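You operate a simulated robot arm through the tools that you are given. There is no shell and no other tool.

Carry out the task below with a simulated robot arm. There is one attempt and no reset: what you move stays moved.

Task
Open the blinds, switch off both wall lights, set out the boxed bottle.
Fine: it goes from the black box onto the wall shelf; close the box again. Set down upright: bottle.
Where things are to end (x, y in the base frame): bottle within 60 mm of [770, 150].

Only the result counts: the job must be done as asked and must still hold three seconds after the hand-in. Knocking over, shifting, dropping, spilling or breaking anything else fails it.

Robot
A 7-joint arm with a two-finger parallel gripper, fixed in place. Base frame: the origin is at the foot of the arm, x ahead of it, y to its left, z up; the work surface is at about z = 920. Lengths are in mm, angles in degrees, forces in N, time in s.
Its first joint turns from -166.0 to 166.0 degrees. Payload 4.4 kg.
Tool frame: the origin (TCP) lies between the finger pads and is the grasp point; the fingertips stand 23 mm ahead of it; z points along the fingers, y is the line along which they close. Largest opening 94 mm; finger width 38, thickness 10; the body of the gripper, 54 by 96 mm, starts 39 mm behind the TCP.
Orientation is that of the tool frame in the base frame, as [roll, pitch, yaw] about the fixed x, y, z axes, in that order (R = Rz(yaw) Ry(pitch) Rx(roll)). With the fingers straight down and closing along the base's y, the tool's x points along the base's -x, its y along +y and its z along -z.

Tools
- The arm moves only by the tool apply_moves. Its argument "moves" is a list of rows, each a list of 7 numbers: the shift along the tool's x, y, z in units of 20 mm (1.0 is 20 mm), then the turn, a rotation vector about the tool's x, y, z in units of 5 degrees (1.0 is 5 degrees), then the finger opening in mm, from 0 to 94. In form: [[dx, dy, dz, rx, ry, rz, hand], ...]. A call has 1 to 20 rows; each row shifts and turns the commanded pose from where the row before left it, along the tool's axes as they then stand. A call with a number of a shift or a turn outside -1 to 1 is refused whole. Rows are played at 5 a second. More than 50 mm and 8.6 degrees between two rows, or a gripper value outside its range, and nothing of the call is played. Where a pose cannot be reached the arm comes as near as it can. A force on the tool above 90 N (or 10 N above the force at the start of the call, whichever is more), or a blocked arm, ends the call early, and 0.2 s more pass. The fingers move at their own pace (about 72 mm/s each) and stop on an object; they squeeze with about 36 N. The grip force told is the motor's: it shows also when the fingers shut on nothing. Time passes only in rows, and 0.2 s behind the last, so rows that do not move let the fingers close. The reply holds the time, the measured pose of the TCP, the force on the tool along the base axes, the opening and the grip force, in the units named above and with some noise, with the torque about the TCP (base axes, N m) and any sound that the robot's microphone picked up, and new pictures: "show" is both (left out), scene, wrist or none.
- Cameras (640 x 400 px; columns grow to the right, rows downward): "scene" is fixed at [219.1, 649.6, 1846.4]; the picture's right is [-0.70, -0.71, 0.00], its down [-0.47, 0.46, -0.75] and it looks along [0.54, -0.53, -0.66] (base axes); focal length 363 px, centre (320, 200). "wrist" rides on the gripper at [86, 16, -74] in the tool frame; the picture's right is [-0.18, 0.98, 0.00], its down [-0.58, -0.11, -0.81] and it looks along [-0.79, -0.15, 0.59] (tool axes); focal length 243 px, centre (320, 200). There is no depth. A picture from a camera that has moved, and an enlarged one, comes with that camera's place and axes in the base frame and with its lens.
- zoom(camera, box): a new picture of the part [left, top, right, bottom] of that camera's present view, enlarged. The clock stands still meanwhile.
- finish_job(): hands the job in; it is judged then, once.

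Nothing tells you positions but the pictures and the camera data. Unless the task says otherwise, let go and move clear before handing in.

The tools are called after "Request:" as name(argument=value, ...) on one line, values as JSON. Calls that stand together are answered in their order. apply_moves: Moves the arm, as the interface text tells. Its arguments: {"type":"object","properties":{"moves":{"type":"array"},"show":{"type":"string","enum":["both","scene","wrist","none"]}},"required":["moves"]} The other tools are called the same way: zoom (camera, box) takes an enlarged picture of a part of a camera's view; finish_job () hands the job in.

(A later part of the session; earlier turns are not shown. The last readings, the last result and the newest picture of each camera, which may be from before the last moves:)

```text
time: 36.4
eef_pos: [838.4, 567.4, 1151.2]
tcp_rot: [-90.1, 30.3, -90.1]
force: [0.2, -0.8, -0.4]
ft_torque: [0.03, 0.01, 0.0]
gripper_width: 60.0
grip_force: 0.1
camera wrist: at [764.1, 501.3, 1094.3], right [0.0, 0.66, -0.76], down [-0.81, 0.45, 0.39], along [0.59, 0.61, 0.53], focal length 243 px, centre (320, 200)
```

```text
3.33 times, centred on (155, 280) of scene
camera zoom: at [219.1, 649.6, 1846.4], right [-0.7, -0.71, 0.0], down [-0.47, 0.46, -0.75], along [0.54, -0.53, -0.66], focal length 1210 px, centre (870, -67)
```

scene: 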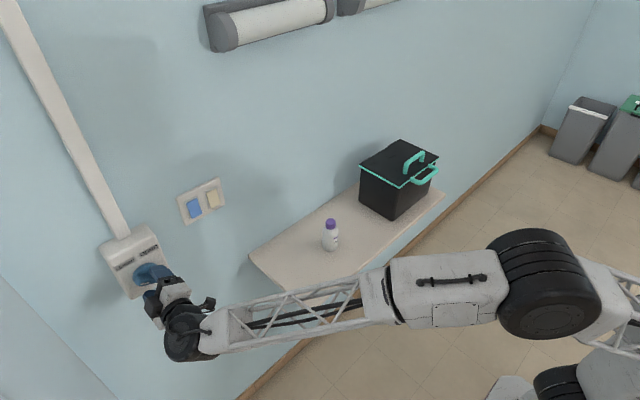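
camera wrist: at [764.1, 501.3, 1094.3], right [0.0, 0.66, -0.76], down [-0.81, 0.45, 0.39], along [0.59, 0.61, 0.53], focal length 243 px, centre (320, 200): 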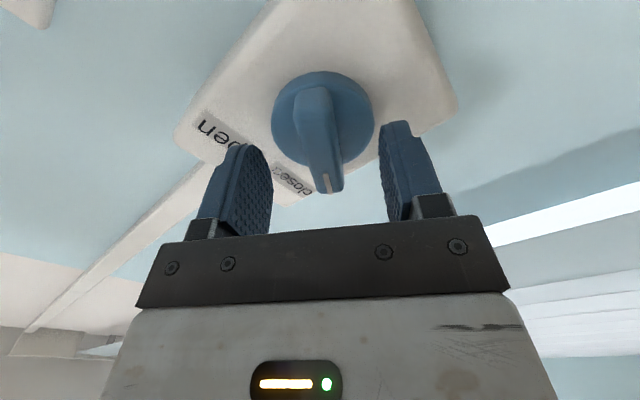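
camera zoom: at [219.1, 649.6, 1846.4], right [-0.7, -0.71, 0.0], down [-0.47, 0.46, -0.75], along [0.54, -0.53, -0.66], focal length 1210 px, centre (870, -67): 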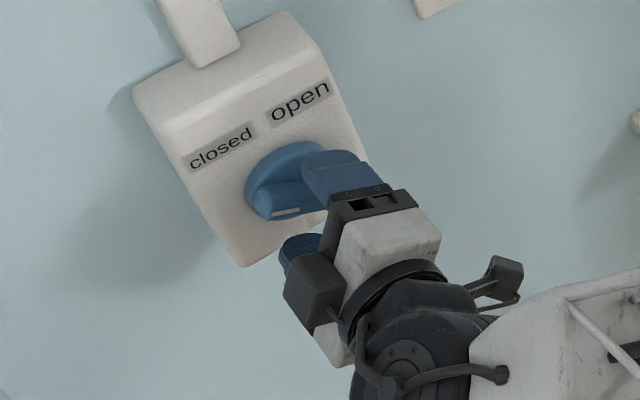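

The bar is about 51 × 18 mm and 27 mm deep. I nudge 1–2 mm, go 11 mm further in, and close.

Request:
apply_moves(moves=[[-0.1, 0.06, 0.3, 0, 0, 0, 60], [0, 0, 0.25, 0, 0, 0, 60], [0, 0, 0, 0, 0, 0, 40], [0, 0, 0, 0, 0, 0, 30], [0, 0, 0, 0, 0, 0, 24], [0, 0, 0, 0, 0, 0, 24]], show="wrist")

```text
time: 37.8
eef_pos: [846.5, 570.0, 1151.1]
tcp_rot: [-90.0, 30.4, -90.1]
force: [0.2, 1.0, 0.8]
ft_torque: [0.0, 0.02, 0.05]
gripper_width: 23.8
grip_force: 0.0
camera wrist: at [774.2, 503.8, 1093.9], right [0.0, 0.66, -0.76], down [-0.81, 0.45, 0.39], along [0.59, 0.61, 0.53], focal length 243 px, centre (320, 200)
```

wrist: 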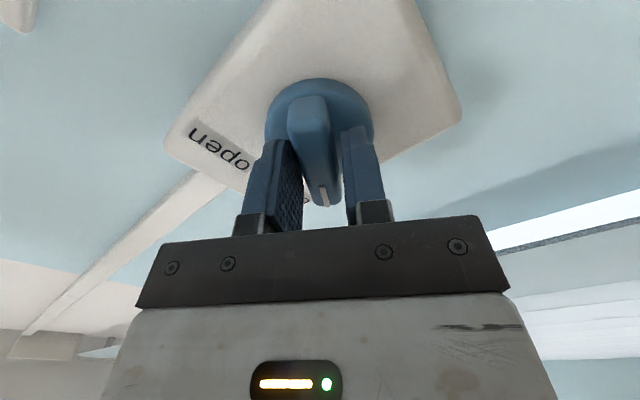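

Request:
apply_moves(moves=[[0, 0, 0, 0, 0, 0, 18], [0, 0, 0, 0, 0, 0, 12], [0, 0, 0, 0, 0, 0, 0], [0, 0, 0, 0, 0, 0, 0]], show="wrist")

```text
time: 38.8
eef_pos: [848.0, 568.4, 1151.8]
tcp_rot: [-89.9, 30.4, -90.0]
force: [-8.7, -10.2, 6.7]
ft_torque: [0.01, 0.43, -0.48]
gripper_width: 18.1
grip_force: 45.6
camera wrist: at [774.2, 503.6, 1094.4], right [0.0, 0.66, -0.75], down [-0.81, 0.45, 0.39], along [0.59, 0.61, 0.53], focal length 243 px, centre (320, 200)
```

wrist: 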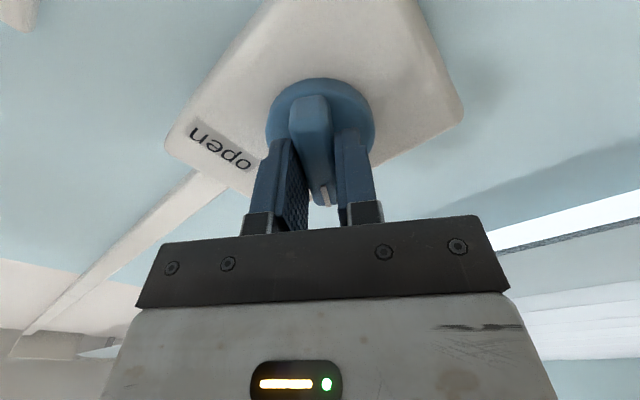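

Gripped at 18 mm. I turn the knob clockwise in small steps, watching forces.

Request:
apply_moves(moves=[[0, -0.02, 0, 0, 0, 0.6, 0], [0, 0, 0, 0, 0, 0.6, 0], [0, 0, 0, 0, 0, 0.6, 0], [0, 0, 0, 0, 0, 0.6, 0], [0, 0, 0, 0, 0, 0.6, 0]], show="wrist")

```text
time: 40.0
eef_pos: [848.9, 569.3, 1151.5]
tcp_rot: [-90.1, 45.4, -90.0]
force: [33.5, 8.7, 9.3]
ft_torque: [-0.01, 0.51, -0.27]
gripper_width: 17.8
grip_force: 45.1
camera wrist: at [774.2, 521.0, 1079.0], right [0.0, 0.83, -0.56], down [-0.81, 0.33, 0.49], along [0.59, 0.45, 0.67], focal length 243 px, centre (320, 200)
```

wrist: 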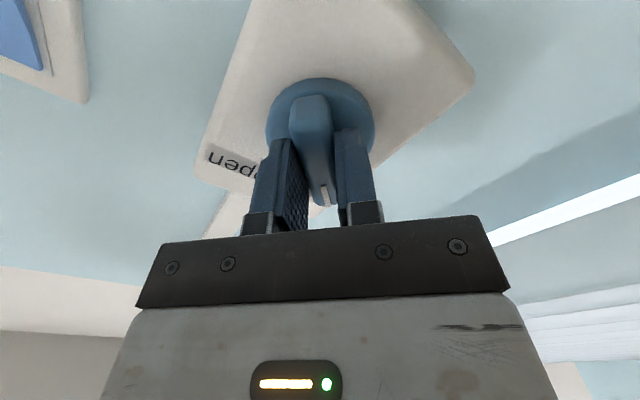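

Request:
apply_moves(moves=[[0, 0, 0.04, 0, 0, 0.7, 0], [0, 0, 0, 0, 0, 0.7, 0], [0, 0, 0, 0, 0, 0.7, 0], [0, 0, 0, 0, 0, 0.7, 0], [0, 0, 0, 0, 0, 0.7, 0], [0, 0, 0, 0, 0, 0.7, 0]], show="wrist")

```text
time: 41.4
eef_pos: [847.7, 569.4, 1151.1]
tcp_rot: [-90.0, 66.5, -90.2]
force: [-25.4, -16.8, 3.3]
ft_torque: [-0.04, -1.48, 0.48]
gripper_width: 17.9
grip_force: 44.9
camera wrist: at [774.2, 550.4, 1066.3], right [0.0, 0.97, -0.23], down [-0.81, 0.13, 0.58], along [0.59, 0.18, 0.79], focal length 243 px, centre (320, 200)
```

wrist: 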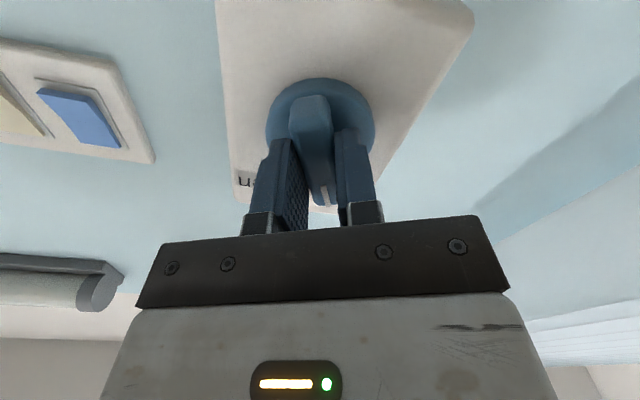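

Turning well (36° so far). Continue.

Request:
apply_moves(moves=[[0, 0, 0, 0, 0, 0.7, 0], [0, 0, 0, 0, 0, 0.7, 0], [0, 0, 0, 0, 0, 0.7, 0], [0, 0, 0, 0, 0, 0.7, 0], [0, 0, 0, 0, 0, 0.7, 0], [0, 0, 0, 0, 0, 0.7, 0], [0, 0, 0, 0, 0, 0.7, 0]], show="wrist")

```text
time: 43.0
eef_pos: [848.2, 570.5, 1151.8]
tcp_rot: [89.4, 89.1, 89.2]
force: [-27.6, -18.1, 1.4]
ft_torque: [-0.03, 0.24, -0.14]
gripper_width: 17.8
grip_force: 44.8
camera wrist: at [774.4, 588.0, 1065.7], right [0.0, 0.98, 0.2], down [-0.81, -0.12, 0.58], along [0.59, -0.16, 0.79], focal length 243 px, centre (320, 200)
```

wrist: 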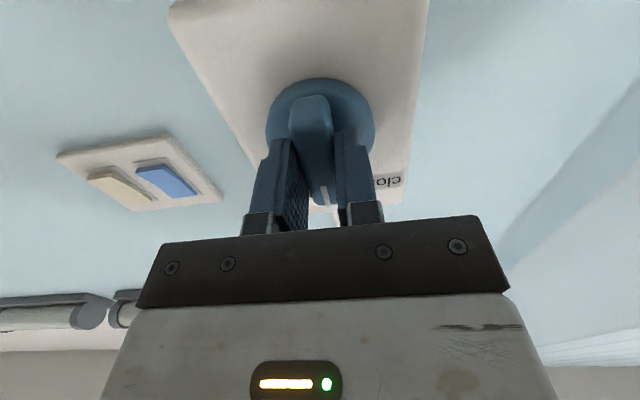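

Request:
apply_moves(moves=[[0, 0, 0, 0, 0, 0.7, 0], [0, 0, 0, 0, 0, 0.7, 0], [0, 0, 0, 0, 0, 0.7, 0], [0, 0, 0, 0, 0, 0.7, 0], [0, 0, 0, 0, 0, 0.7, 0], [0, 0, 0, 0, 0, 0.7, 0], [0, 0, 0, 0, 0, 0.7, 0]], show="both")

```text
time: 44.6
eef_pos: [847.4, 570.4, 1151.2]
tcp_rot: [90.0, 64.6, 89.9]
force: [-9.9, -0.1, 2.1]
ft_torque: [-0.03, -0.3, -0.1]
gripper_width: 17.7
grip_force: 44.8
camera wrist: at [774.4, 622.4, 1080.8], right [0.0, 0.81, 0.59], down [-0.81, -0.35, 0.48], along [0.59, -0.48, 0.65], focal length 243 px, centre (320, 200)
```

scene: 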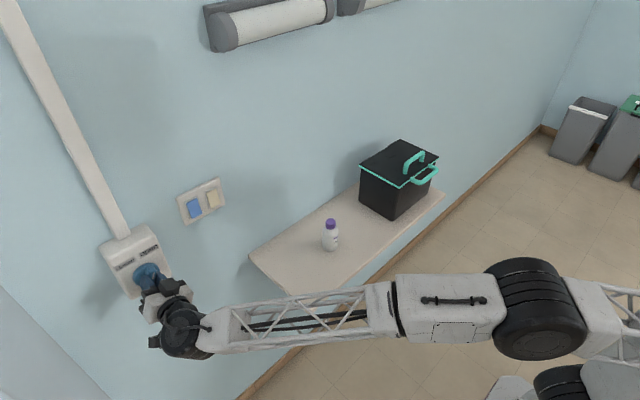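
wrist: 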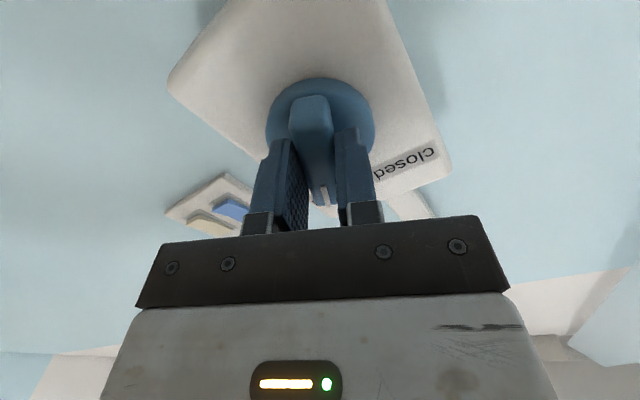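

85° turned so far; torque stays low, no stop yet. Continue towards the mirrored "open" position.

Request:
apply_moves(moves=[[0, 0, 0, 0, 0, 0.7, 0], [0, 0, 0, 0, 0, 0.7, 0], [0, 0, 0, 0, 0, 0.7, 0], [0, 0, 0, 0, 0, 0.7, 0], [0, 0, 0, 0, 0, 0.7, 0], [0, 0, 0, 0, 0, 0.7, 0], [0, 0, 0, 0, 0, 0, 0]], show="both")

```text
time: 46.2
eef_pos: [848.8, 571.4, 1151.6]
tcp_rot: [90.0, 43.6, 89.9]
force: [-34.4, 0.4, 3.7]
ft_torque: [0.02, -0.11, -0.47]
gripper_width: 17.7
grip_force: 44.7
camera wrist: at [774.5, 644.5, 1104.1], right [0.0, 0.54, 0.84], down [-0.81, -0.49, 0.32], along [0.59, -0.68, 0.44], focal length 243 px, centre (320, 200)
```

scene: 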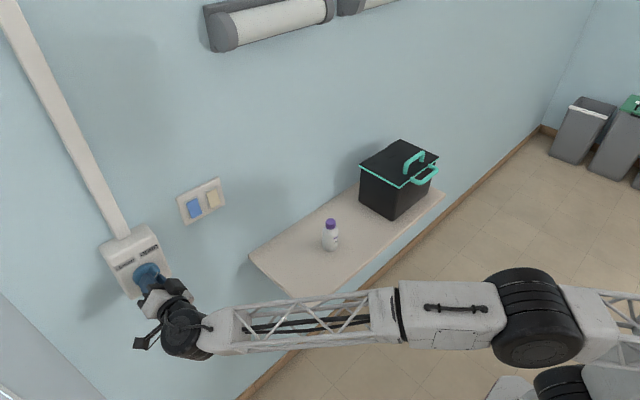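
wrist: 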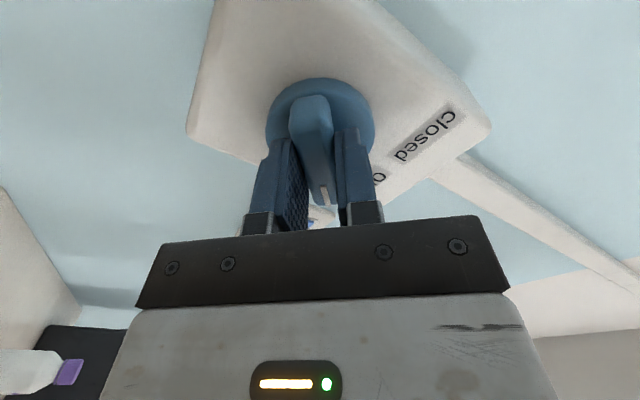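

Request:
apply_moves(moves=[[0, 0, 0, 0, 0, 0.6, 0], [0, 0, 0, 0, 0, 0.6, 0], [0, 0, 0, 0, 0, 0.6, 0], [0, 0, 0, 0, 0, 0.6, 0], [0, 0, 0, 0, 0, 0, 0]], show="both")

```text
time: 47.4
eef_pos: [848.1, 570.7, 1152.2]
tcp_rot: [90.1, 31.5, 89.9]
force: [-27.4, 12.9, 7.8]
ft_torque: [-0.02, 0.24, 0.91]
gripper_width: 17.5
grip_force: 45.3
camera wrist: at [774.5, 652.9, 1120.6], right [0.0, 0.36, 0.93], down [-0.81, -0.55, 0.21], along [0.59, -0.75, 0.29], focal length 243 px, centre (320, 200)
```

scene: 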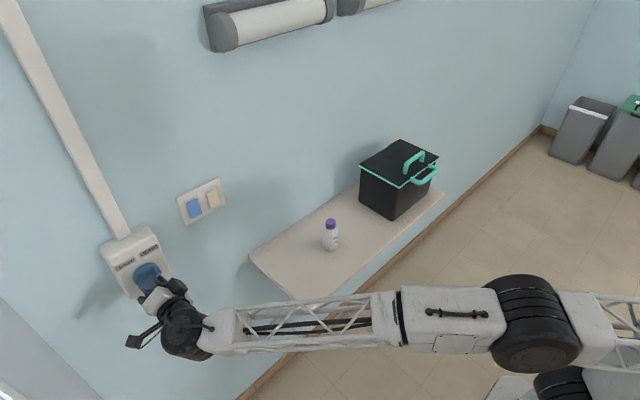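
wrist: 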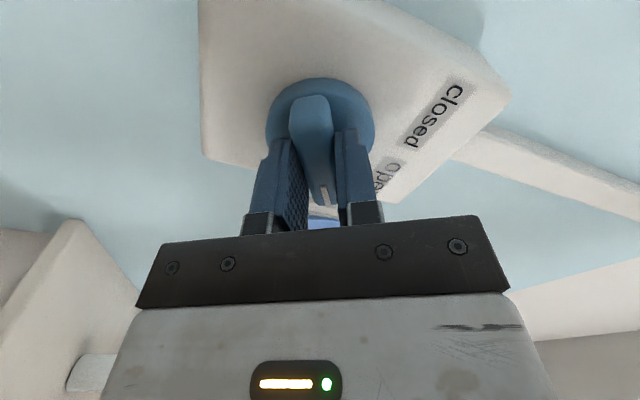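

Request:
apply_moves(moves=[[0, 0, 0, 0, 0, 0.3, 0], [0, 0, 0, 0, 0, 0.3, 0], [0, 0, 0, 0, 0, 0, 0]], show="none")

Request:
apply_moves(moves=[[0, 0, 0, 0, 0, 0.3, 0], [0, 0, 0, 0, 0, 0.3, 0], [0, 0, 0, 0, 0, 0, 0]], show="wrist")

```text
time: 48.2
eef_pos: [848.6, 570.3, 1152.1]
tcp_rot: [90.3, 28.8, 89.8]
force: [-33.4, 7.8, 9.4]
ft_torque: [-1.87, -0.64, -0.16]
gripper_width: 18.3
grip_force: 44.8
```

```text
time: 48.7
eef_pos: [851.6, 571.2, 1150.9]
tcp_rot: [90.9, 27.2, 89.7]
force: [-58.6, -38.1, 2.4]
ft_torque: [-1.96, -1.51, 0.47]
gripper_width: 19.9
grip_force: 45.2
out of reach, approached as far as the arm can: row 1, 2
stopped in row 2: the force on the tool passed its limit at 148 N (the readings are from after the stop); the commanded pose is now the measured one
camera wrist: at [779.4, 657.2, 1127.5], right [0.02, 0.29, 0.96], down [-0.81, -0.56, 0.18], along [0.58, -0.78, 0.22], focal length 243 px, centre (320, 200)
```

wrist: 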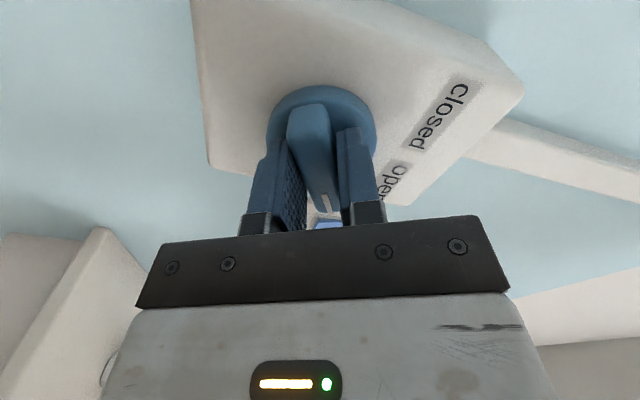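

The knob hit its end stop (torque −1.9 N m) at about 60° right: fully open. I release it and back straight off.

Request:
apply_moves(moves=[[0, 0, 0, 0, 0, 0, 30], [0, 0, 0, 0, 0, 0, 60], [0, 0, 0, 0, 0, 0, 60]], show="none")

Request:
apply_moves(moves=[[0, 0, -0.6, 0, 0, 0, 60], [0, 0, -0.8, 0, 0, 0, 60], [0, 0, -1, 0, 0, 0, 60], [0, 0, -1, 0, 0, 0, 60], [0, 0, -1, 0, 0, -0.5, 60], [0, 0, -1, 0, 0, -1, 60], [0, 0, -1, 0, 0, -1, 60], [0, 0, -1, 0, 0, -1, 60], [0, 0, 0, 0, 0, 0, 60]], show="both")

```text
time: 49.2
eef_pos: [852.4, 569.1, 1144.1]
tcp_rot: [91.2, 27.3, 89.6]
force: [-108.4, -84.6, -19.2]
ft_torque: [0.59, -0.97, 0.75]
gripper_width: 34.2
grip_force: 0.0
stopped in row 2: the force on the tool passed its limit at 106 N (the readings are from after the stop); the commanded pose is now the measured one
```

```text
time: 51.2
eef_pos: [706.6, 578.8, 1160.7]
tcp_rot: [91.4, 44.8, 90.2]
force: [-0.7, 0.7, -0.5]
ft_torque: [-0.02, 0.0, 0.01]
gripper_width: 59.9
grip_force: 0.0
out of reach, approached as far as the arm can: row 3, 4
camera wrist: at [633.6, 653.0, 1113.4], right [0.02, 0.56, 0.83], down [-0.81, -0.48, 0.35], along [0.59, -0.67, 0.44], focal length 243 px, centre (320, 200)
```

scene: 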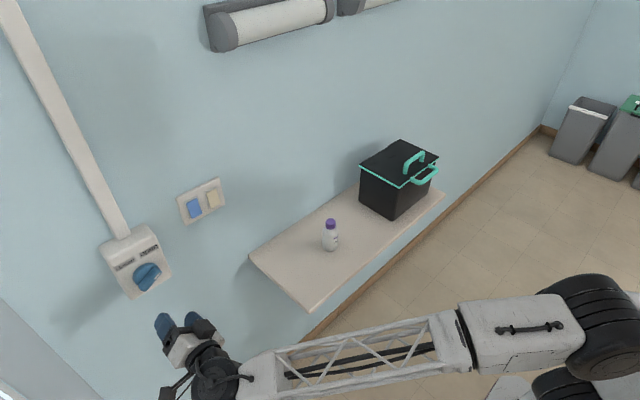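
wrist: 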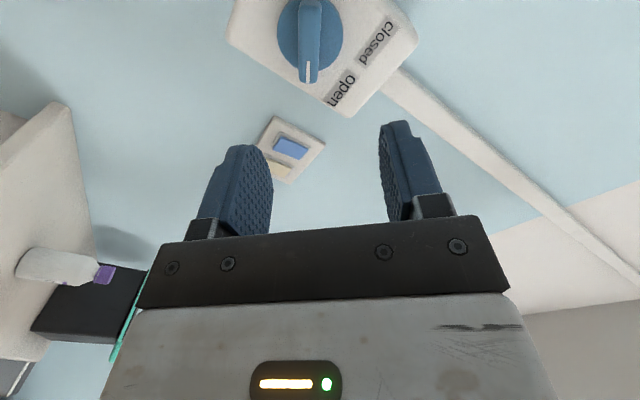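

Request:
zoom(camera="scene", box=[90, 215, 190, 310])

Request:
zoom(camera="wrist", box=[220, 0, 430, 130])

Request:
zoom(camera="scene", box=[0, 280, 160, 400])

```text
4.21 times, centred on (140, 262) of scene
camera zoom: at [219.1, 649.6, 1846.4], right [-0.7, -0.71, 0.0], down [-0.47, 0.46, -0.75], along [0.54, -0.53, -0.66], focal length 1528 px, centre (1078, -63)
```

zoom: 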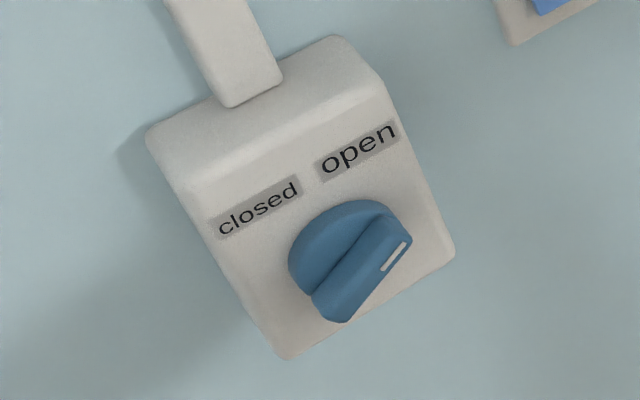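

```text
3.05 times, centred on (325, 65) of wrist
camera zoom: at [633.6, 653.0, 1113.4], right [0.02, 0.56, 0.83], down [-0.81, -0.48, 0.35], along [0.59, -0.67, 0.44], focal length 739 px, centre (305, 611)
```

zoom: 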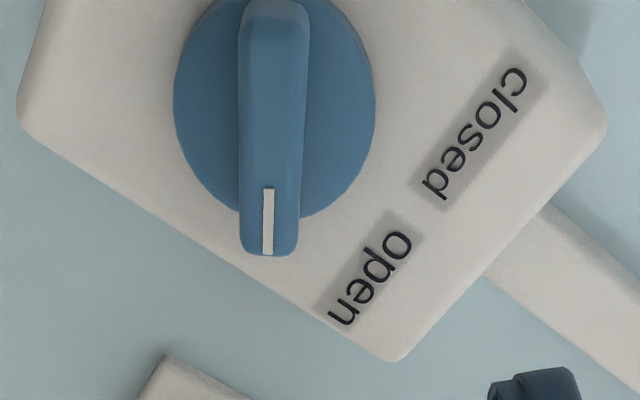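

```text
3.33 times, centred on (80, 340) of scene
camera zoom: at [219.1, 649.6, 1846.4], right [-0.7, -0.71, 0.0], down [-0.47, 0.46, -0.75], along [0.54, -0.53, -0.66], focal length 1210 px, centre (1120, -267)
```

zoom: 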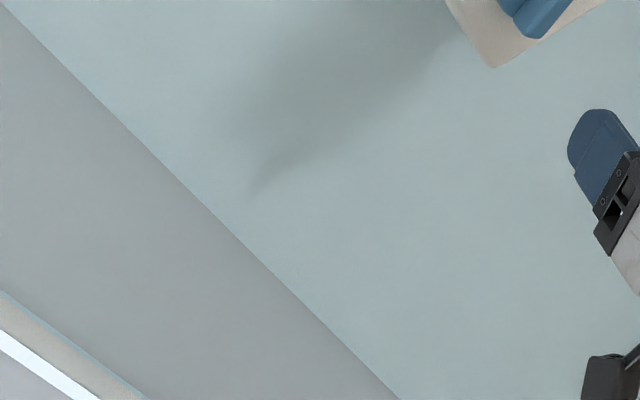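

The pointer is on the open side at its stop. Now the box: I undo the roll, back off, and swing over to face it.

Request:
apply_moves(moves=[[0, 0, -1, 0, 0, -1, 60], [0, 0, -1, 0, 0, -1, 60], [0, 0, -1, 0, 0, -1, 60], [0, 0, -1, 0, 0, -1, 60], [0, 0, -1, 0, 0, -1, 60], [0, 0, -1, 0, 0, -1, 60], [0, 0, -1, 0, 0, -1, 60], [0, 0, 0, 0, 0, -1, 60], [0, 0, 0, 0, 0, -1, 60], [0, 0, 0, 0, 0, 0, 60]], show="both")

```text
time: 53.4
eef_pos: [568.9, 581.2, 1163.8]
tcp_rot: [168.4, 88.9, 167.6]
force: [-0.1, 0.6, -0.3]
ft_torque: [-0.03, -0.02, 0.03]
gripper_width: 60.1
grip_force: 0.1
camera wrist: at [493.5, 598.9, 1078.4], right [0.02, 0.98, 0.19], down [-0.8, -0.1, 0.59], along [0.6, -0.16, 0.78], focal length 243 px, centre (320, 200)
```

scene: 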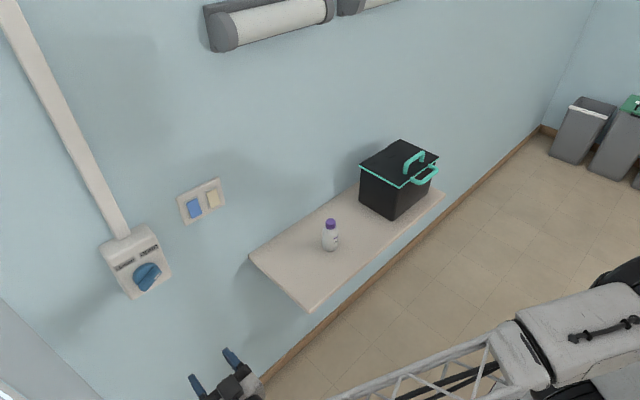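
wrist: 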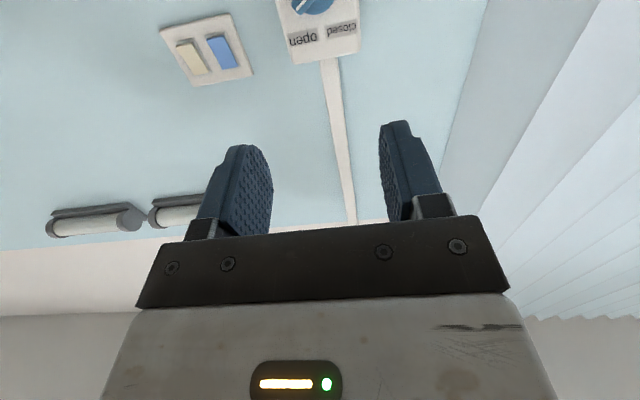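

Request:
zoom(camera="wrist", box=[430, 0, 640, 330])

```text
1.21 times, centred on (535, 165) of wrist
camera zoom: at [493.5, 598.9, 1078.4], right [0.02, 0.98, 0.19], down [-0.8, -0.1, 0.59], along [0.6, -0.16, 0.78], focal length 294 px, centre (59, 242)
```

zoom: 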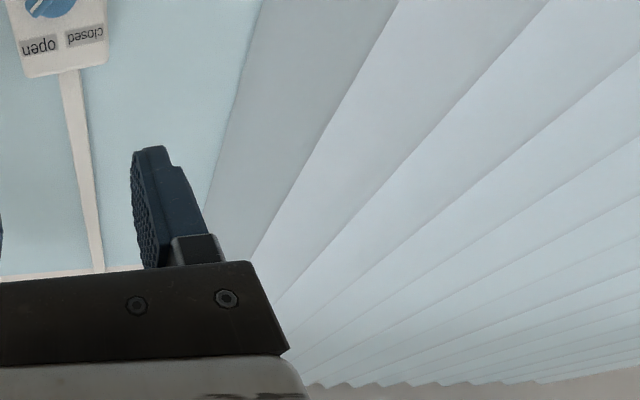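

I want to check that the blinds really opened, so I tilt and turn the hand to look at the window on the left.

Request:
apply_moves(moves=[[0, 0, -0.5, 0, 1, 0, 60], [0, 0, -0.5, 0, 1, 0, 60], [0, 0, -0.5, 0, 1, 0, 60], [0, 0, -0.5, 0, 1, 0, 60], [0, 0, -0.5, 0, 1, 0, 60], [0, 0, 0, 0, 1, 0, 60], [0, 0, 0, 0, 1, 0, 60], [0, 0, 0, 0, 1, 0, 60], [0, 0, 0, 0, 1, 0, 60], [0, 0, 0, 0, 1, 0, 60]], show="none")

Request:
apply_moves(moves=[[0, 0, 0, -0.643, 0, -0.766, 60], [0, 0, 0, -0.643, 0, -0.766, 60], [0, 0, 0, -0.643, 0, -0.766, 60], [0, 0, 0, -0.643, 0, -0.766, 60], [0, 0, 0, -0.643, 0, -0.766, 60], [0, 0, 0, -0.643, 0, -0.766, 60], [0, 0, 0, -0.643, 0, -0.766, 60], [0, 0, 0, -0.643, 0, -0.766, 60]], show="both")

```text
time: 55.6
eef_pos: [518.2, 582.0, 1173.9]
tcp_rot: [179.5, 39.0, 179.1]
force: [0.5, 0.5, -0.4]
ft_torque: [-0.01, -0.03, 0.02]
gripper_width: 59.6
grip_force: 0.0
```

```text
time: 57.4
eef_pos: [519.2, 581.9, 1173.5]
tcp_rot: [179.0, 39.4, -141.2]
force: [0.0, 0.4, -1.0]
ft_torque: [0.01, 0.03, 0.01]
gripper_width: 59.9
grip_force: 0.0
camera wrist: at [421.9, 522.5, 1176.5], right [-0.51, 0.85, 0.13], down [0.03, -0.14, 0.99], along [0.86, 0.51, 0.04], focal length 243 px, centre (320, 200)
```

scene: 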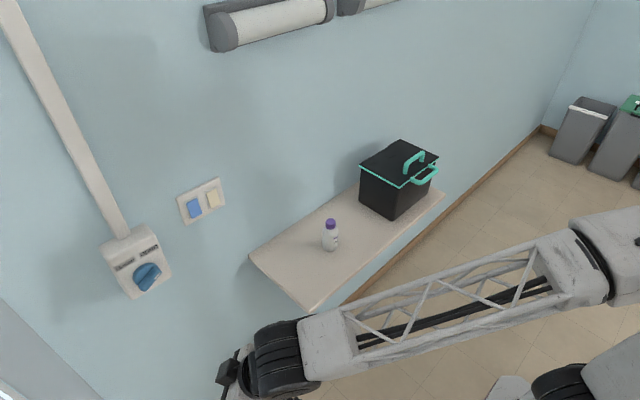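
wrist: 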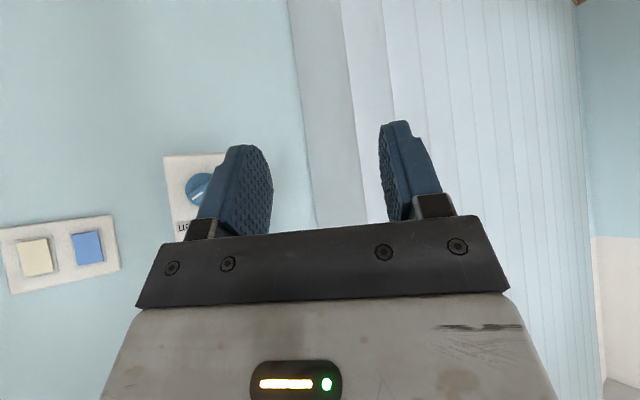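

Request:
zoom(camera="wrist", box=[280, 0, 640, 225])

Request:
zoom(camera="wrist", box=[440, 60, 640, 185])

```text
1.78 times, centred on (460, 112) of wrist
camera zoom: at [421.9, 522.5, 1176.5], right [-0.51, 0.85, 0.13], down [0.03, -0.14, 0.99], along [0.86, 0.51, 0.04], focal length 431 px, centre (71, 356)
```

zoom: 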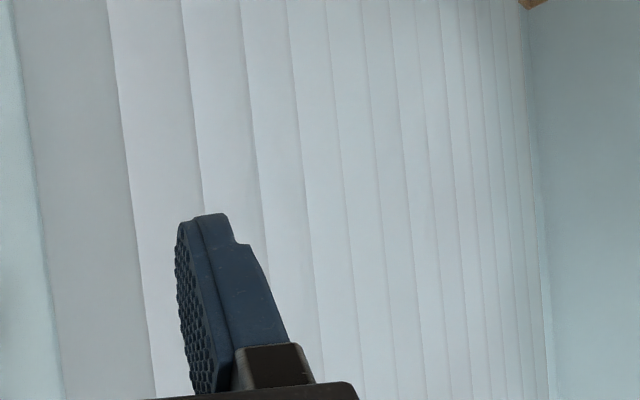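

```text
3.20 times, centred on (540, 122) of wrist
camera zoom: at [421.9, 522.5, 1176.5], right [-0.51, 0.85, 0.13], down [0.03, -0.14, 0.99], along [0.86, 0.51, 0.04], focal length 776 px, centre (-384, 448)
```

zoom: 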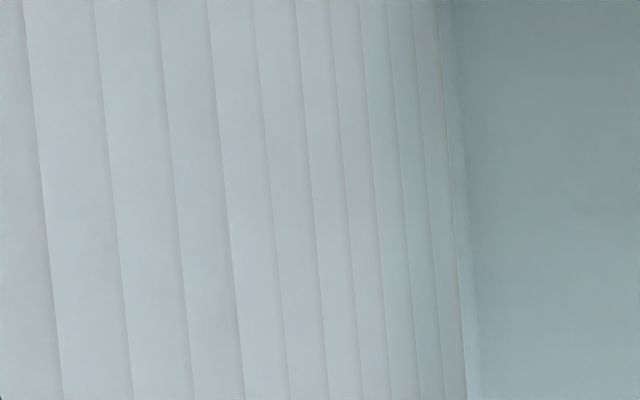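

Request:
zoom(camera="scene", box=[0, 300, 100, 400])

Request:
zoom(camera="wrist", box=[150, 100, 380, 240])

```text
4.00 times, centred on (50, 350) of scene
camera zoom: at [219.1, 649.6, 1846.4], right [-0.7, -0.71, 0.0], down [-0.47, 0.46, -0.75], along [0.54, -0.53, -0.66], focal length 1452 px, centre (1400, -400)
```

zoom: 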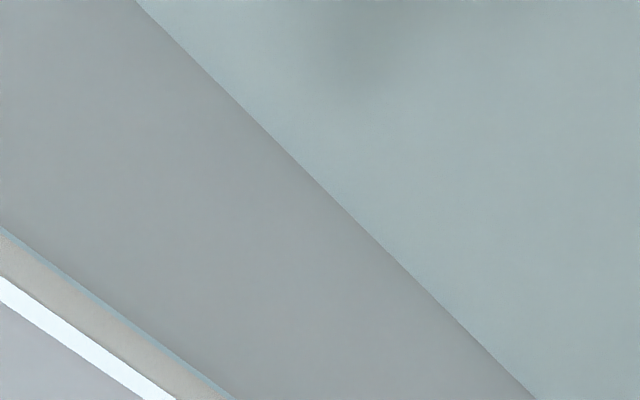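

```text
2.78 times, centred on (265, 170) of wrist
camera zoom: at [421.9, 522.5, 1176.5], right [-0.51, 0.85, 0.13], down [0.03, -0.14, 0.99], along [0.86, 0.51, 0.04], focal length 675 px, centre (473, 284)
```

zoom: 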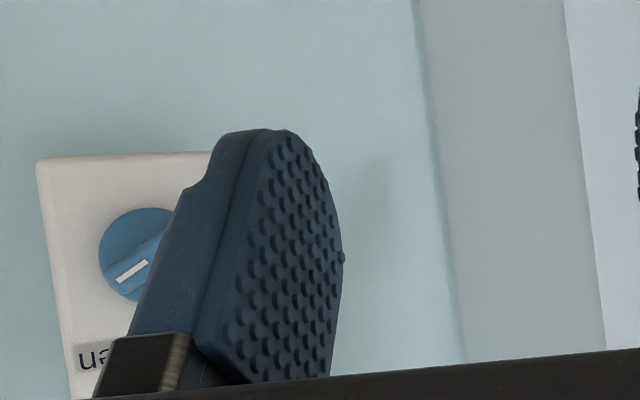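

Between the vanes the window frame and daylight are visible, so the blinds are open. I turn back and swing across to the box.

Request:
apply_moves(moves=[[0, 0, 0, 0.643, 0, 0.766, 60], [0, 0, 0, 0.643, 0, 0.766, 60], [0, 0, 0, 0.643, 0, 0.766, 60], [0, 0, 0, 0.643, 0, 0.766, 60], [0, 0, 0, 0.643, 0, 0.766, 60], [0, 0, 0, 0.643, 0, 0.766, 60], [0, 0, 0, 0.643, 0, 0.766, 60], [0, 0, 0, 0.643, 0, 0.766, 60], [-0.1, -1, -0.1, 0, 0, 0, 60], [-0.1, -1, -0.1, 0, 0, 0, 60], [-0.1, -1, -0.1, 0, 0, 0, 60], [-0.1, -1, -0.1, 0, 0, 0, 60], [-0.1, -1, -0.1, 0, 0, 0, 60], [-0.1, -1, -0.1, 0, 0, 0, 60], [-0.1, -1, -0.1, 0, 0, 0, 60], [-0.1, -1, -0.1, 0, 0, 0, 60], [-0.1, -1, -0.1, 0, 0, 0, 60], [-0.1, -1, -0.1, 0, 0, 0, 60], [-0.1, -1, -0.1, 0, 0, 0, 60], [-0.1, -1, -0.1, 0, 0, 0, 60]], show="scene")

Request:
apply_moves(moves=[[0, -1, 0, 0, 0, 0, 60], [0, -1, 0, 0, 0, 0, 60], [0, -1, 0, 0, 0, 0, 60], [0, -1, 0, 0, 0, 0, 60], [0, -1, 0, 0, 0, 0, 60], [0, -1, 0, 0, 0, 0, 60], [0, -1, 0, 0, 0, 0, 60], [0, -1, 0, 0, 0, 0, 60], [0, -1, 0, 0, 0, 0, 60], [0, -1, 0, 0, 0, 0, 60], [0, -1, 0, 0, 0, 0, 60], [0, -1, 0, 0, 0, 0, 60], [0, -1, 0, 0, 0, 0, 60], [0, -1, 0, 0, 0, 0, 60], [0, -1, 0, 0, 0, 0, 60], [0, -1, 0, 0, 0, 0, 60], [0, -1, 0, 0, 0, 0, 60], [0, -1, 0, 0, 0, 0, 60], [0, -1, 0, 0, 0, 0, 60], [0, -1, 0, 0, 0, 0, 60]], show="none")

Request:
apply_moves(moves=[[0, -1, 0, 0, 0, 0, 60], [0, -1, 0, 0, 0, 0, 60], [0, -1, 0, 0, 0, 0, 60], [0, -1, 0, 0, 0, 0, 60], [0, -1, 0, 0, 0, 0, 60], [0, -1, 0, 0, 0, 0, 60], [0, -1, 0, 0, 0, 0, 60], [0, -1, 0, 0, 0, 0, 60], [0, -1, 0, 0, 0, 0, 60], [0, -1, 0, 0, 0, 0, 60], [0, -1, 0, 0, 0, 0, 60], [0, -1, 0, 0, 0, 0, 60], [0, 0, 0, 0, 0, 0, 60]], show="both")

```text
time: 61.6
eef_pos: [518.5, 341.5, 1205.7]
tcp_rot: [179.5, 39.1, 179.0]
force: [0.6, -0.1, 0.1]
ft_torque: [-0.02, 0.01, -0.01]
gripper_width: 59.9
grip_force: 0.1
```

scene: 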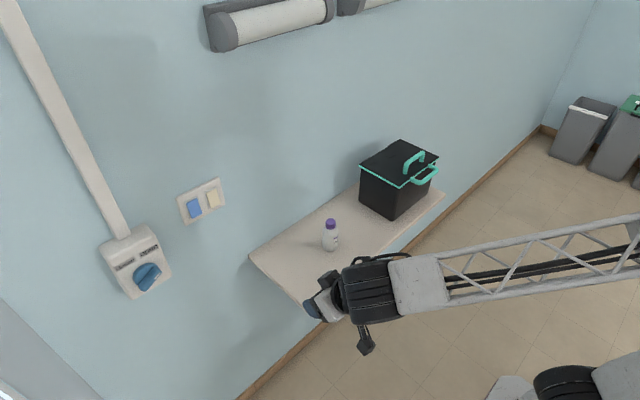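

```text
time: 65.8
eef_pos: [515.3, -57.8, 1203.3]
tcp_rot: [179.6, 39.0, 179.2]
force: [-0.3, -0.3, 0.8]
ft_torque: [-0.01, -0.01, 0.01]
gripper_width: 59.9
grip_force: 0.1
```

```text
time: 68.8
eef_pos: [526.5, -258.3, 1229.9]
tcp_rot: [-178.5, 40.9, -175.7]
force: [-0.2, 0.4, -0.1]
ft_torque: [-0.01, -0.04, 0.0]
gripper_width: 60.0
grip_force: 0.0
stopped in row 13: the arm was blocked; the commanded pose is now the measured one
camera wrist: at [412.3, -247.4, 1228.6], right [0.08, 0.99, 0.1], down [-0.08, -0.09, 0.99], along [0.99, -0.09, 0.07], focal length 243 px, centre (320, 200)
```

scene: 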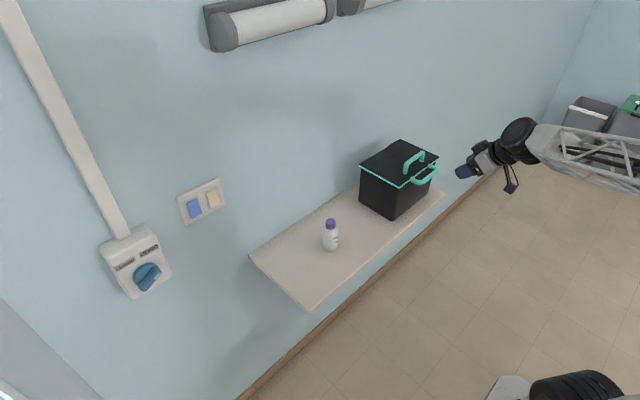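
wrist: 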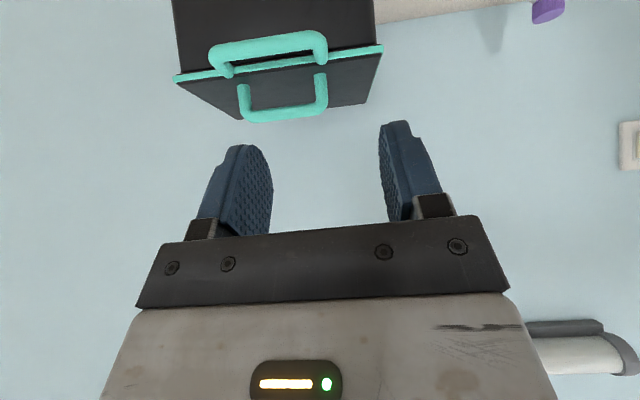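

Request:
zoom(camera="wrist", box=[150, 0, 410, 140])

Request:
zoom(camera="scene", box=[340, 110, 640, 260])

```text
2.46 times, centred on (280, 70) of wrist
camera zoom: at [412.3, -247.4, 1228.6], right [0.08, 0.99, 0.1], down [-0.08, -0.09, 0.99], along [0.99, -0.09, 0.07], focal length 597 px, centre (418, 520)
```

zoom: 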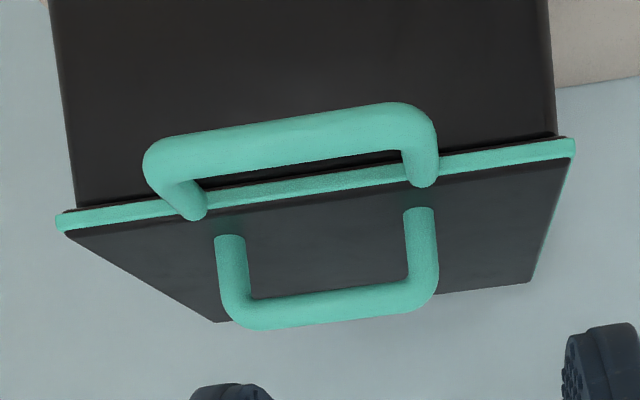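

```text
2.13 times, centred on (490, 185) of scene
camera zoom: at [219.1, 649.6, 1846.4], right [-0.7, -0.71, 0.0], down [-0.47, 0.46, -0.75], along [0.54, -0.53, -0.66], focal length 774 px, centre (-43, 232)
```

zoom: 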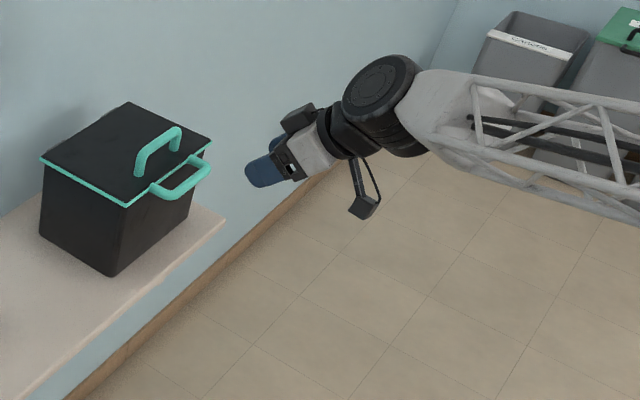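

Both handles are on the lid: one on top, and one sticking out of its front edge (bar at about x 668, z 1083, y −366…−258). The arm met a joint limit on this path, so I move further forward first to find a comfortable posture.

Request:
apply_moves(moves=[[-0.69, 0, 0.6, 0, 0, 0, 60], [-0.69, 0, 0.6, 0, 0, 0, 60], [-0.69, 0, 0.6, 0, 0, 0, 60], [-0.69, 0, 0.6, 0, 0, 0, 60], [-0.69, 0, 0.6, 0, 0, 0, 60], [0, 0, 0, 0, 0, 0, 60]], show="both")

```text
time: 70.2
eef_pos: [615.6, -256.0, 1225.9]
tcp_rot: [-178.5, 40.7, -176.0]
force: [0.0, -0.3, 0.0]
ft_torque: [-0.01, 0.03, -0.04]
gripper_width: 59.9
grip_force: 0.1
camera wrist: at [503.3, -245.1, 1225.5], right [0.09, 0.99, 0.1], down [-0.08, -0.1, 0.99], along [0.99, -0.09, 0.07], focal length 243 px, centre (320, 200)
```

scene: 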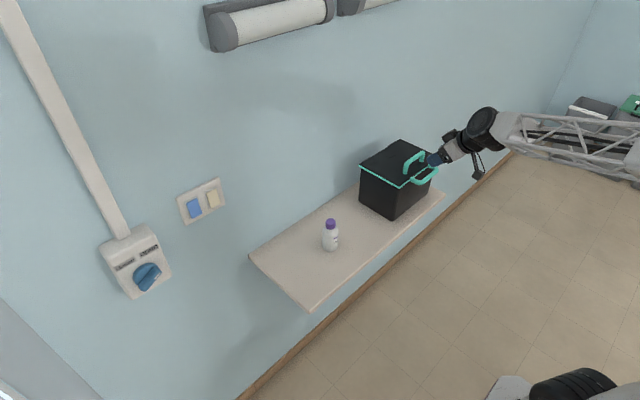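
wrist: 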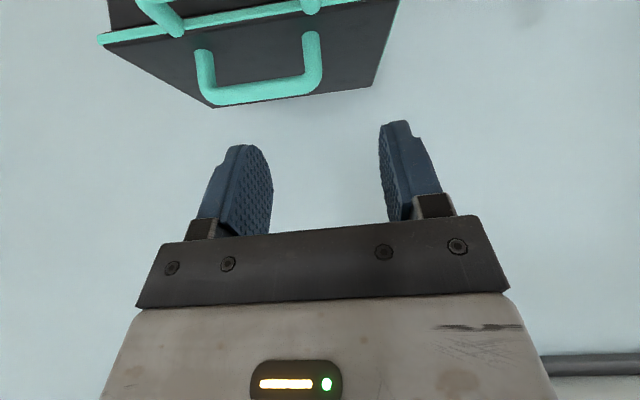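

This posture works. I level the tool to point horizontally at the wall, to hook the lid's front bar from underneath with the two fingers.

Request:
apply_moves(moves=[[0, 0, 0, 0, -1, 0, 60], [0, 0, 0, 0, -1, 0, 60], [0, 0, 0, 0, -1, 0, 60], [0, 0, 0, 0, -1, 0, 60], [0, 0, 0, 0, -1, 0, 60], [0, 0, 0, 0, -1, 0, 60], [0, 0, 0, 0, -1, 0, 60], [0, 0, 0, 0, -1, 0, 60], [0, 0, 0, 0, -1, 0, 60], [0, 0, 0, 0, -0.86, 0, 60], [0, 0, 0, 0, 0, 0, 60]], show="both")

```text
time: 72.6
eef_pos: [615.9, -255.4, 1225.8]
tcp_rot: [-84.9, 89.0, -81.8]
force: [0.8, -0.4, 0.0]
ft_torque: [-0.02, 0.0, -0.03]
gripper_width: 60.1
grip_force: 0.0
camera wrist: at [542.2, -244.3, 1139.7], right [-0.05, 0.98, 0.17], down [-0.8, -0.14, 0.58], along [0.6, -0.1, 0.8], focal length 243 px, centre (320, 200)
```

scene: 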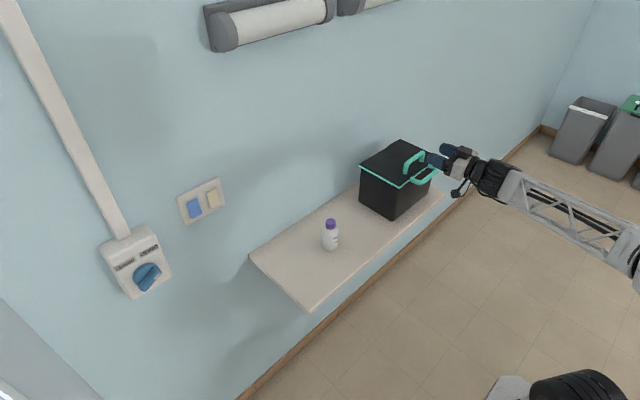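
wrist: 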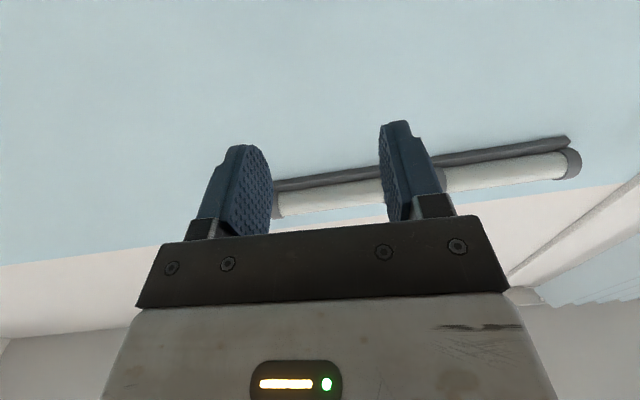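

Request:
apply_moves(moves=[[0.905, -0.285, 0, 0.06, 0, 0, 60], [0.905, -0.285, 0, 0.06, 0, 0, 60], [0.905, -0.285, 0, 0.06, 0, 0, 60], [0.905, -0.285, 0, 0.06, 0, 0, 60], [0.905, -0.285, 0, 0.06, 0, 0, 60], [0.905, -0.285, 0, 0.06, 0, 0, 60], [0.905, -0.285, 0, 0.06, 0, 0, 60], [0.905, -0.285, 0, 0.06, 0, 0, 60], [0.905, -0.285, 0, 0.06, 0, 0, 60], [0.905, -0.285, 0, 0.06, 0, 0, 60], [0, 0, 0, 0, 0, 0, 60]], show="both")

```text
time: 75.0
eef_pos: [619.9, -315.5, 1046.4]
tcp_rot: [-84.4, 89.0, -84.3]
force: [0.4, 0.1, 0.3]
ft_torque: [-0.02, 0.0, 0.03]
gripper_width: 60.0
grip_force: 0.0
camera wrist: at [546.6, -300.8, 959.6], right [0.0, 0.99, 0.17], down [-0.81, -0.1, 0.58], along [0.59, -0.13, 0.8], focal length 243 px, centre (320, 200)
```

scene: 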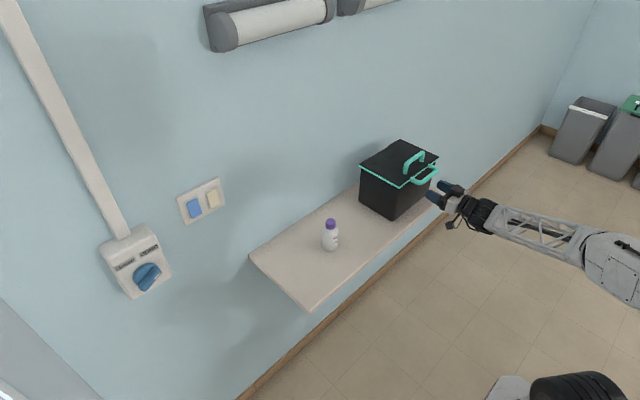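
wrist: 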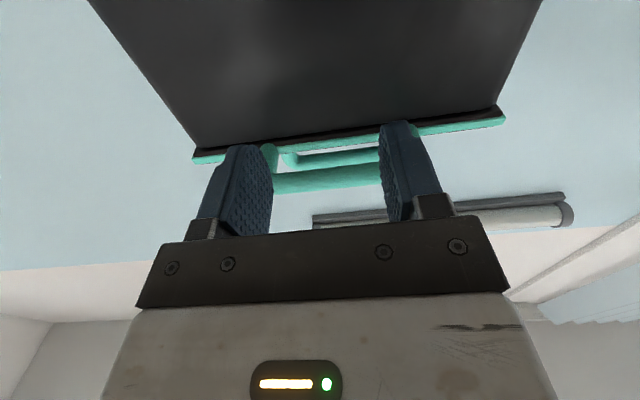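

Request:
zoom(camera="wrist", box=[180, 90, 520, 240])

Request:
zoom(camera="scene", box=[350, 130, 510, 240])

```text
1.88 times, centred on (350, 165) of wrist
camera zoom: at [546.6, -300.8, 959.6], right [0.0, 0.99, 0.17], down [-0.81, -0.1, 0.58], along [0.59, -0.13, 0.8], focal length 457 px, centre (264, 266)
```

zoom: 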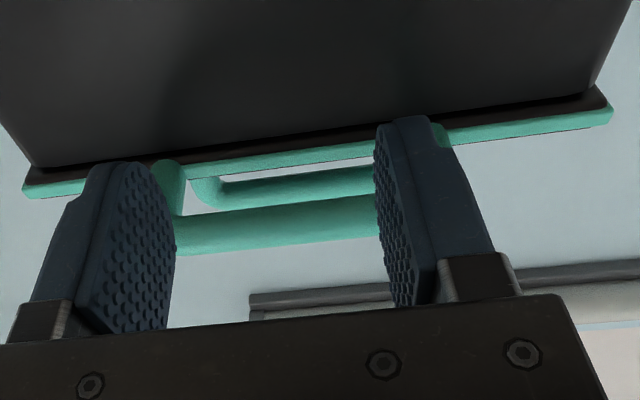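

```text
3.64 times, centred on (430, 185) of scene
camera zoom: at [219.1, 649.6, 1846.4], right [-0.7, -0.71, 0.0], down [-0.47, 0.46, -0.75], along [0.54, -0.53, -0.66], focal length 1320 px, centre (-80, 254)
```

zoom: 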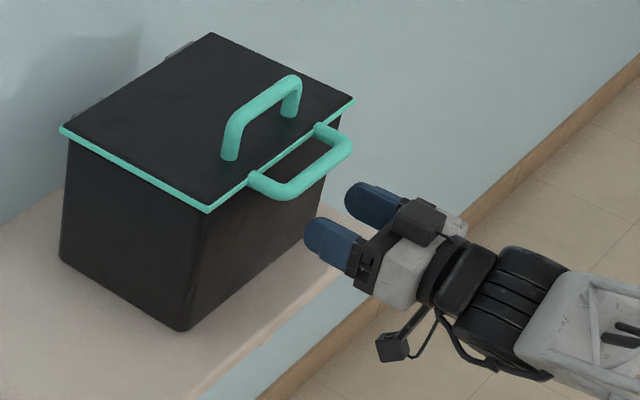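

The bar is at about (x 661, z 1087). I narrow the fingers to 40 mm to stay inside the handle loop, slide under the bar and lift slowly.

Request:
apply_moves(moves=[[0, 0.1, 0, 0, 0, 0, 40], [0, 0.1, 0, 0, 0, 0, 40], [0, 0, 0.6, 0, 0, 0, 40], [0, 0, 0.6, 0, 0, 0, 40], [0, 0, 0.5, 0, 0, 0, 40], [0, 0, 0, 0, 0, 0, 40]], show="none")

Request:
apply_moves(moves=[[-0.35, 0, 0, 0, 0, 0, 40], [-0.35, 0, 0, 0, 0, 0, 40], [0, 0, 0, 0, 0, 0, 40]], show="both")

```text
time: 76.4
eef_pos: [651.8, -311.8, 1046.6]
tcp_rot: [-84.6, 89.0, -84.6]
force: [-0.6, -0.9, 0.1]
ft_torque: [0.02, 0.0, -0.02]
gripper_width: 40.1
grip_force: 0.1
```

```text
time: 77.2
eef_pos: [652.5, -309.1, 1061.2]
tcp_rot: [-84.6, 89.0, -84.6]
force: [0.2, -0.3, -0.2]
ft_torque: [-0.03, 0.0, 0.0]
gripper_width: 40.0
grip_force: 0.1
camera wrist: at [579.0, -295.4, 973.7], right [0.0, 0.99, 0.17], down [-0.81, -0.1, 0.58], along [0.59, -0.13, 0.8], focal length 243 px, centre (320, 200)
```

scene: 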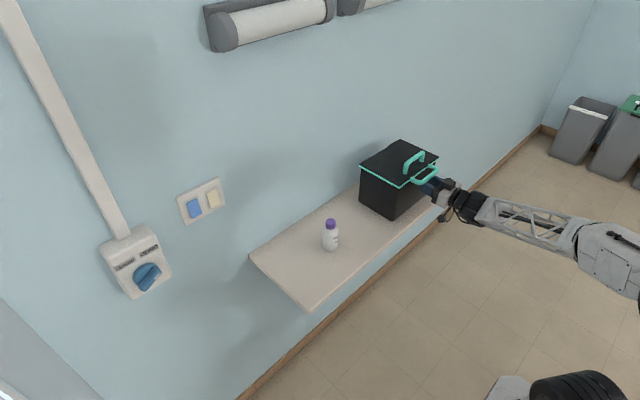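
wrist: 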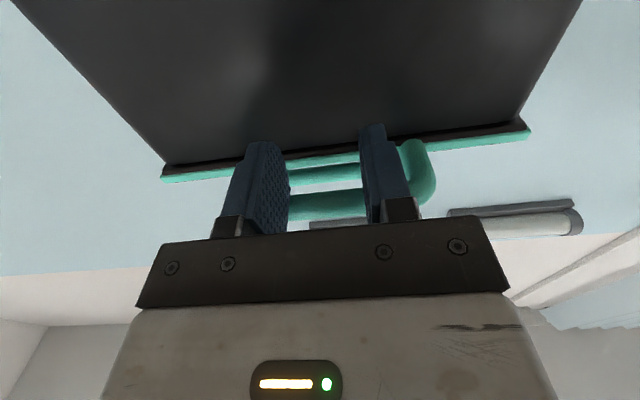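

Request:
apply_moves(moves=[[-0.25, 0, 0, 0, 0, 0, 40], [-0.25, 0, 0, 0, 0, 0, 40], [0, 0, 0, 0, 0, 0, 40]], show="none")

Request:
apply_moves(moves=[[-0.3, 0, 0, 0, 0, 0, 40], [-0.3, 0, 0, 0, 0, 0, 40], [-0.3, 0, 0.02, 0, 0, 0, 40], [0, 0, 0, 0, 0, 0, 40]], show="both")

```text
time: 78.0
eef_pos: [651.5, -310.2, 1069.4]
tcp_rot: [-85.2, 88.9, -85.0]
force: [0.4, -0.4, -1.0]
ft_torque: [0.04, 0.01, -0.03]
gripper_width: 39.8
grip_force: 0.0
```

```text
time: 79.0
eef_pos: [654.7, -309.6, 1087.6]
tcp_rot: [-83.7, 88.8, -83.6]
force: [0.0, -0.6, 0.1]
ft_torque: [0.02, 0.04, 0.01]
gripper_width: 40.0
grip_force: 0.0
camera wrist: at [580.7, -295.4, 1001.3], right [0.0, 0.99, 0.17], down [-0.81, -0.1, 0.58], along [0.59, -0.13, 0.8], focal length 243 px, centre (320, 200)
```

scene: 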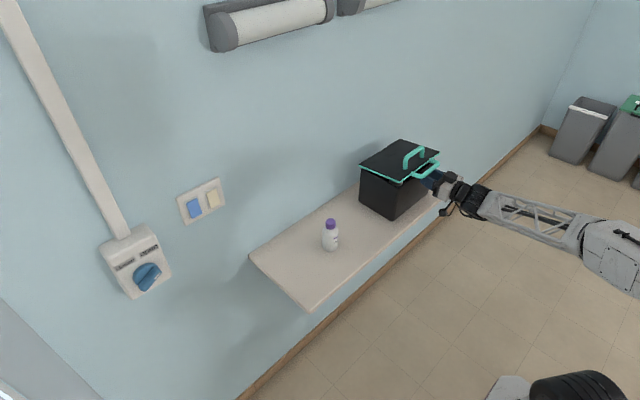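
wrist: 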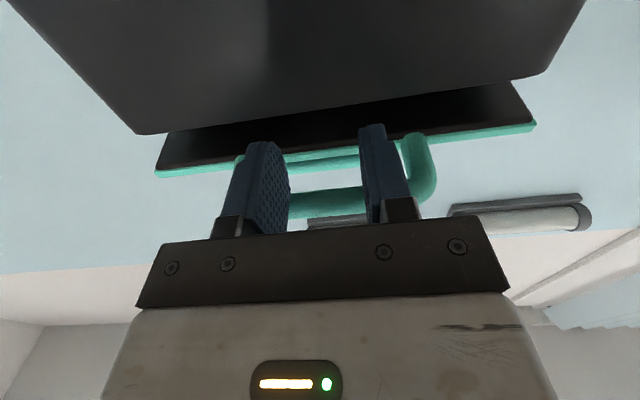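

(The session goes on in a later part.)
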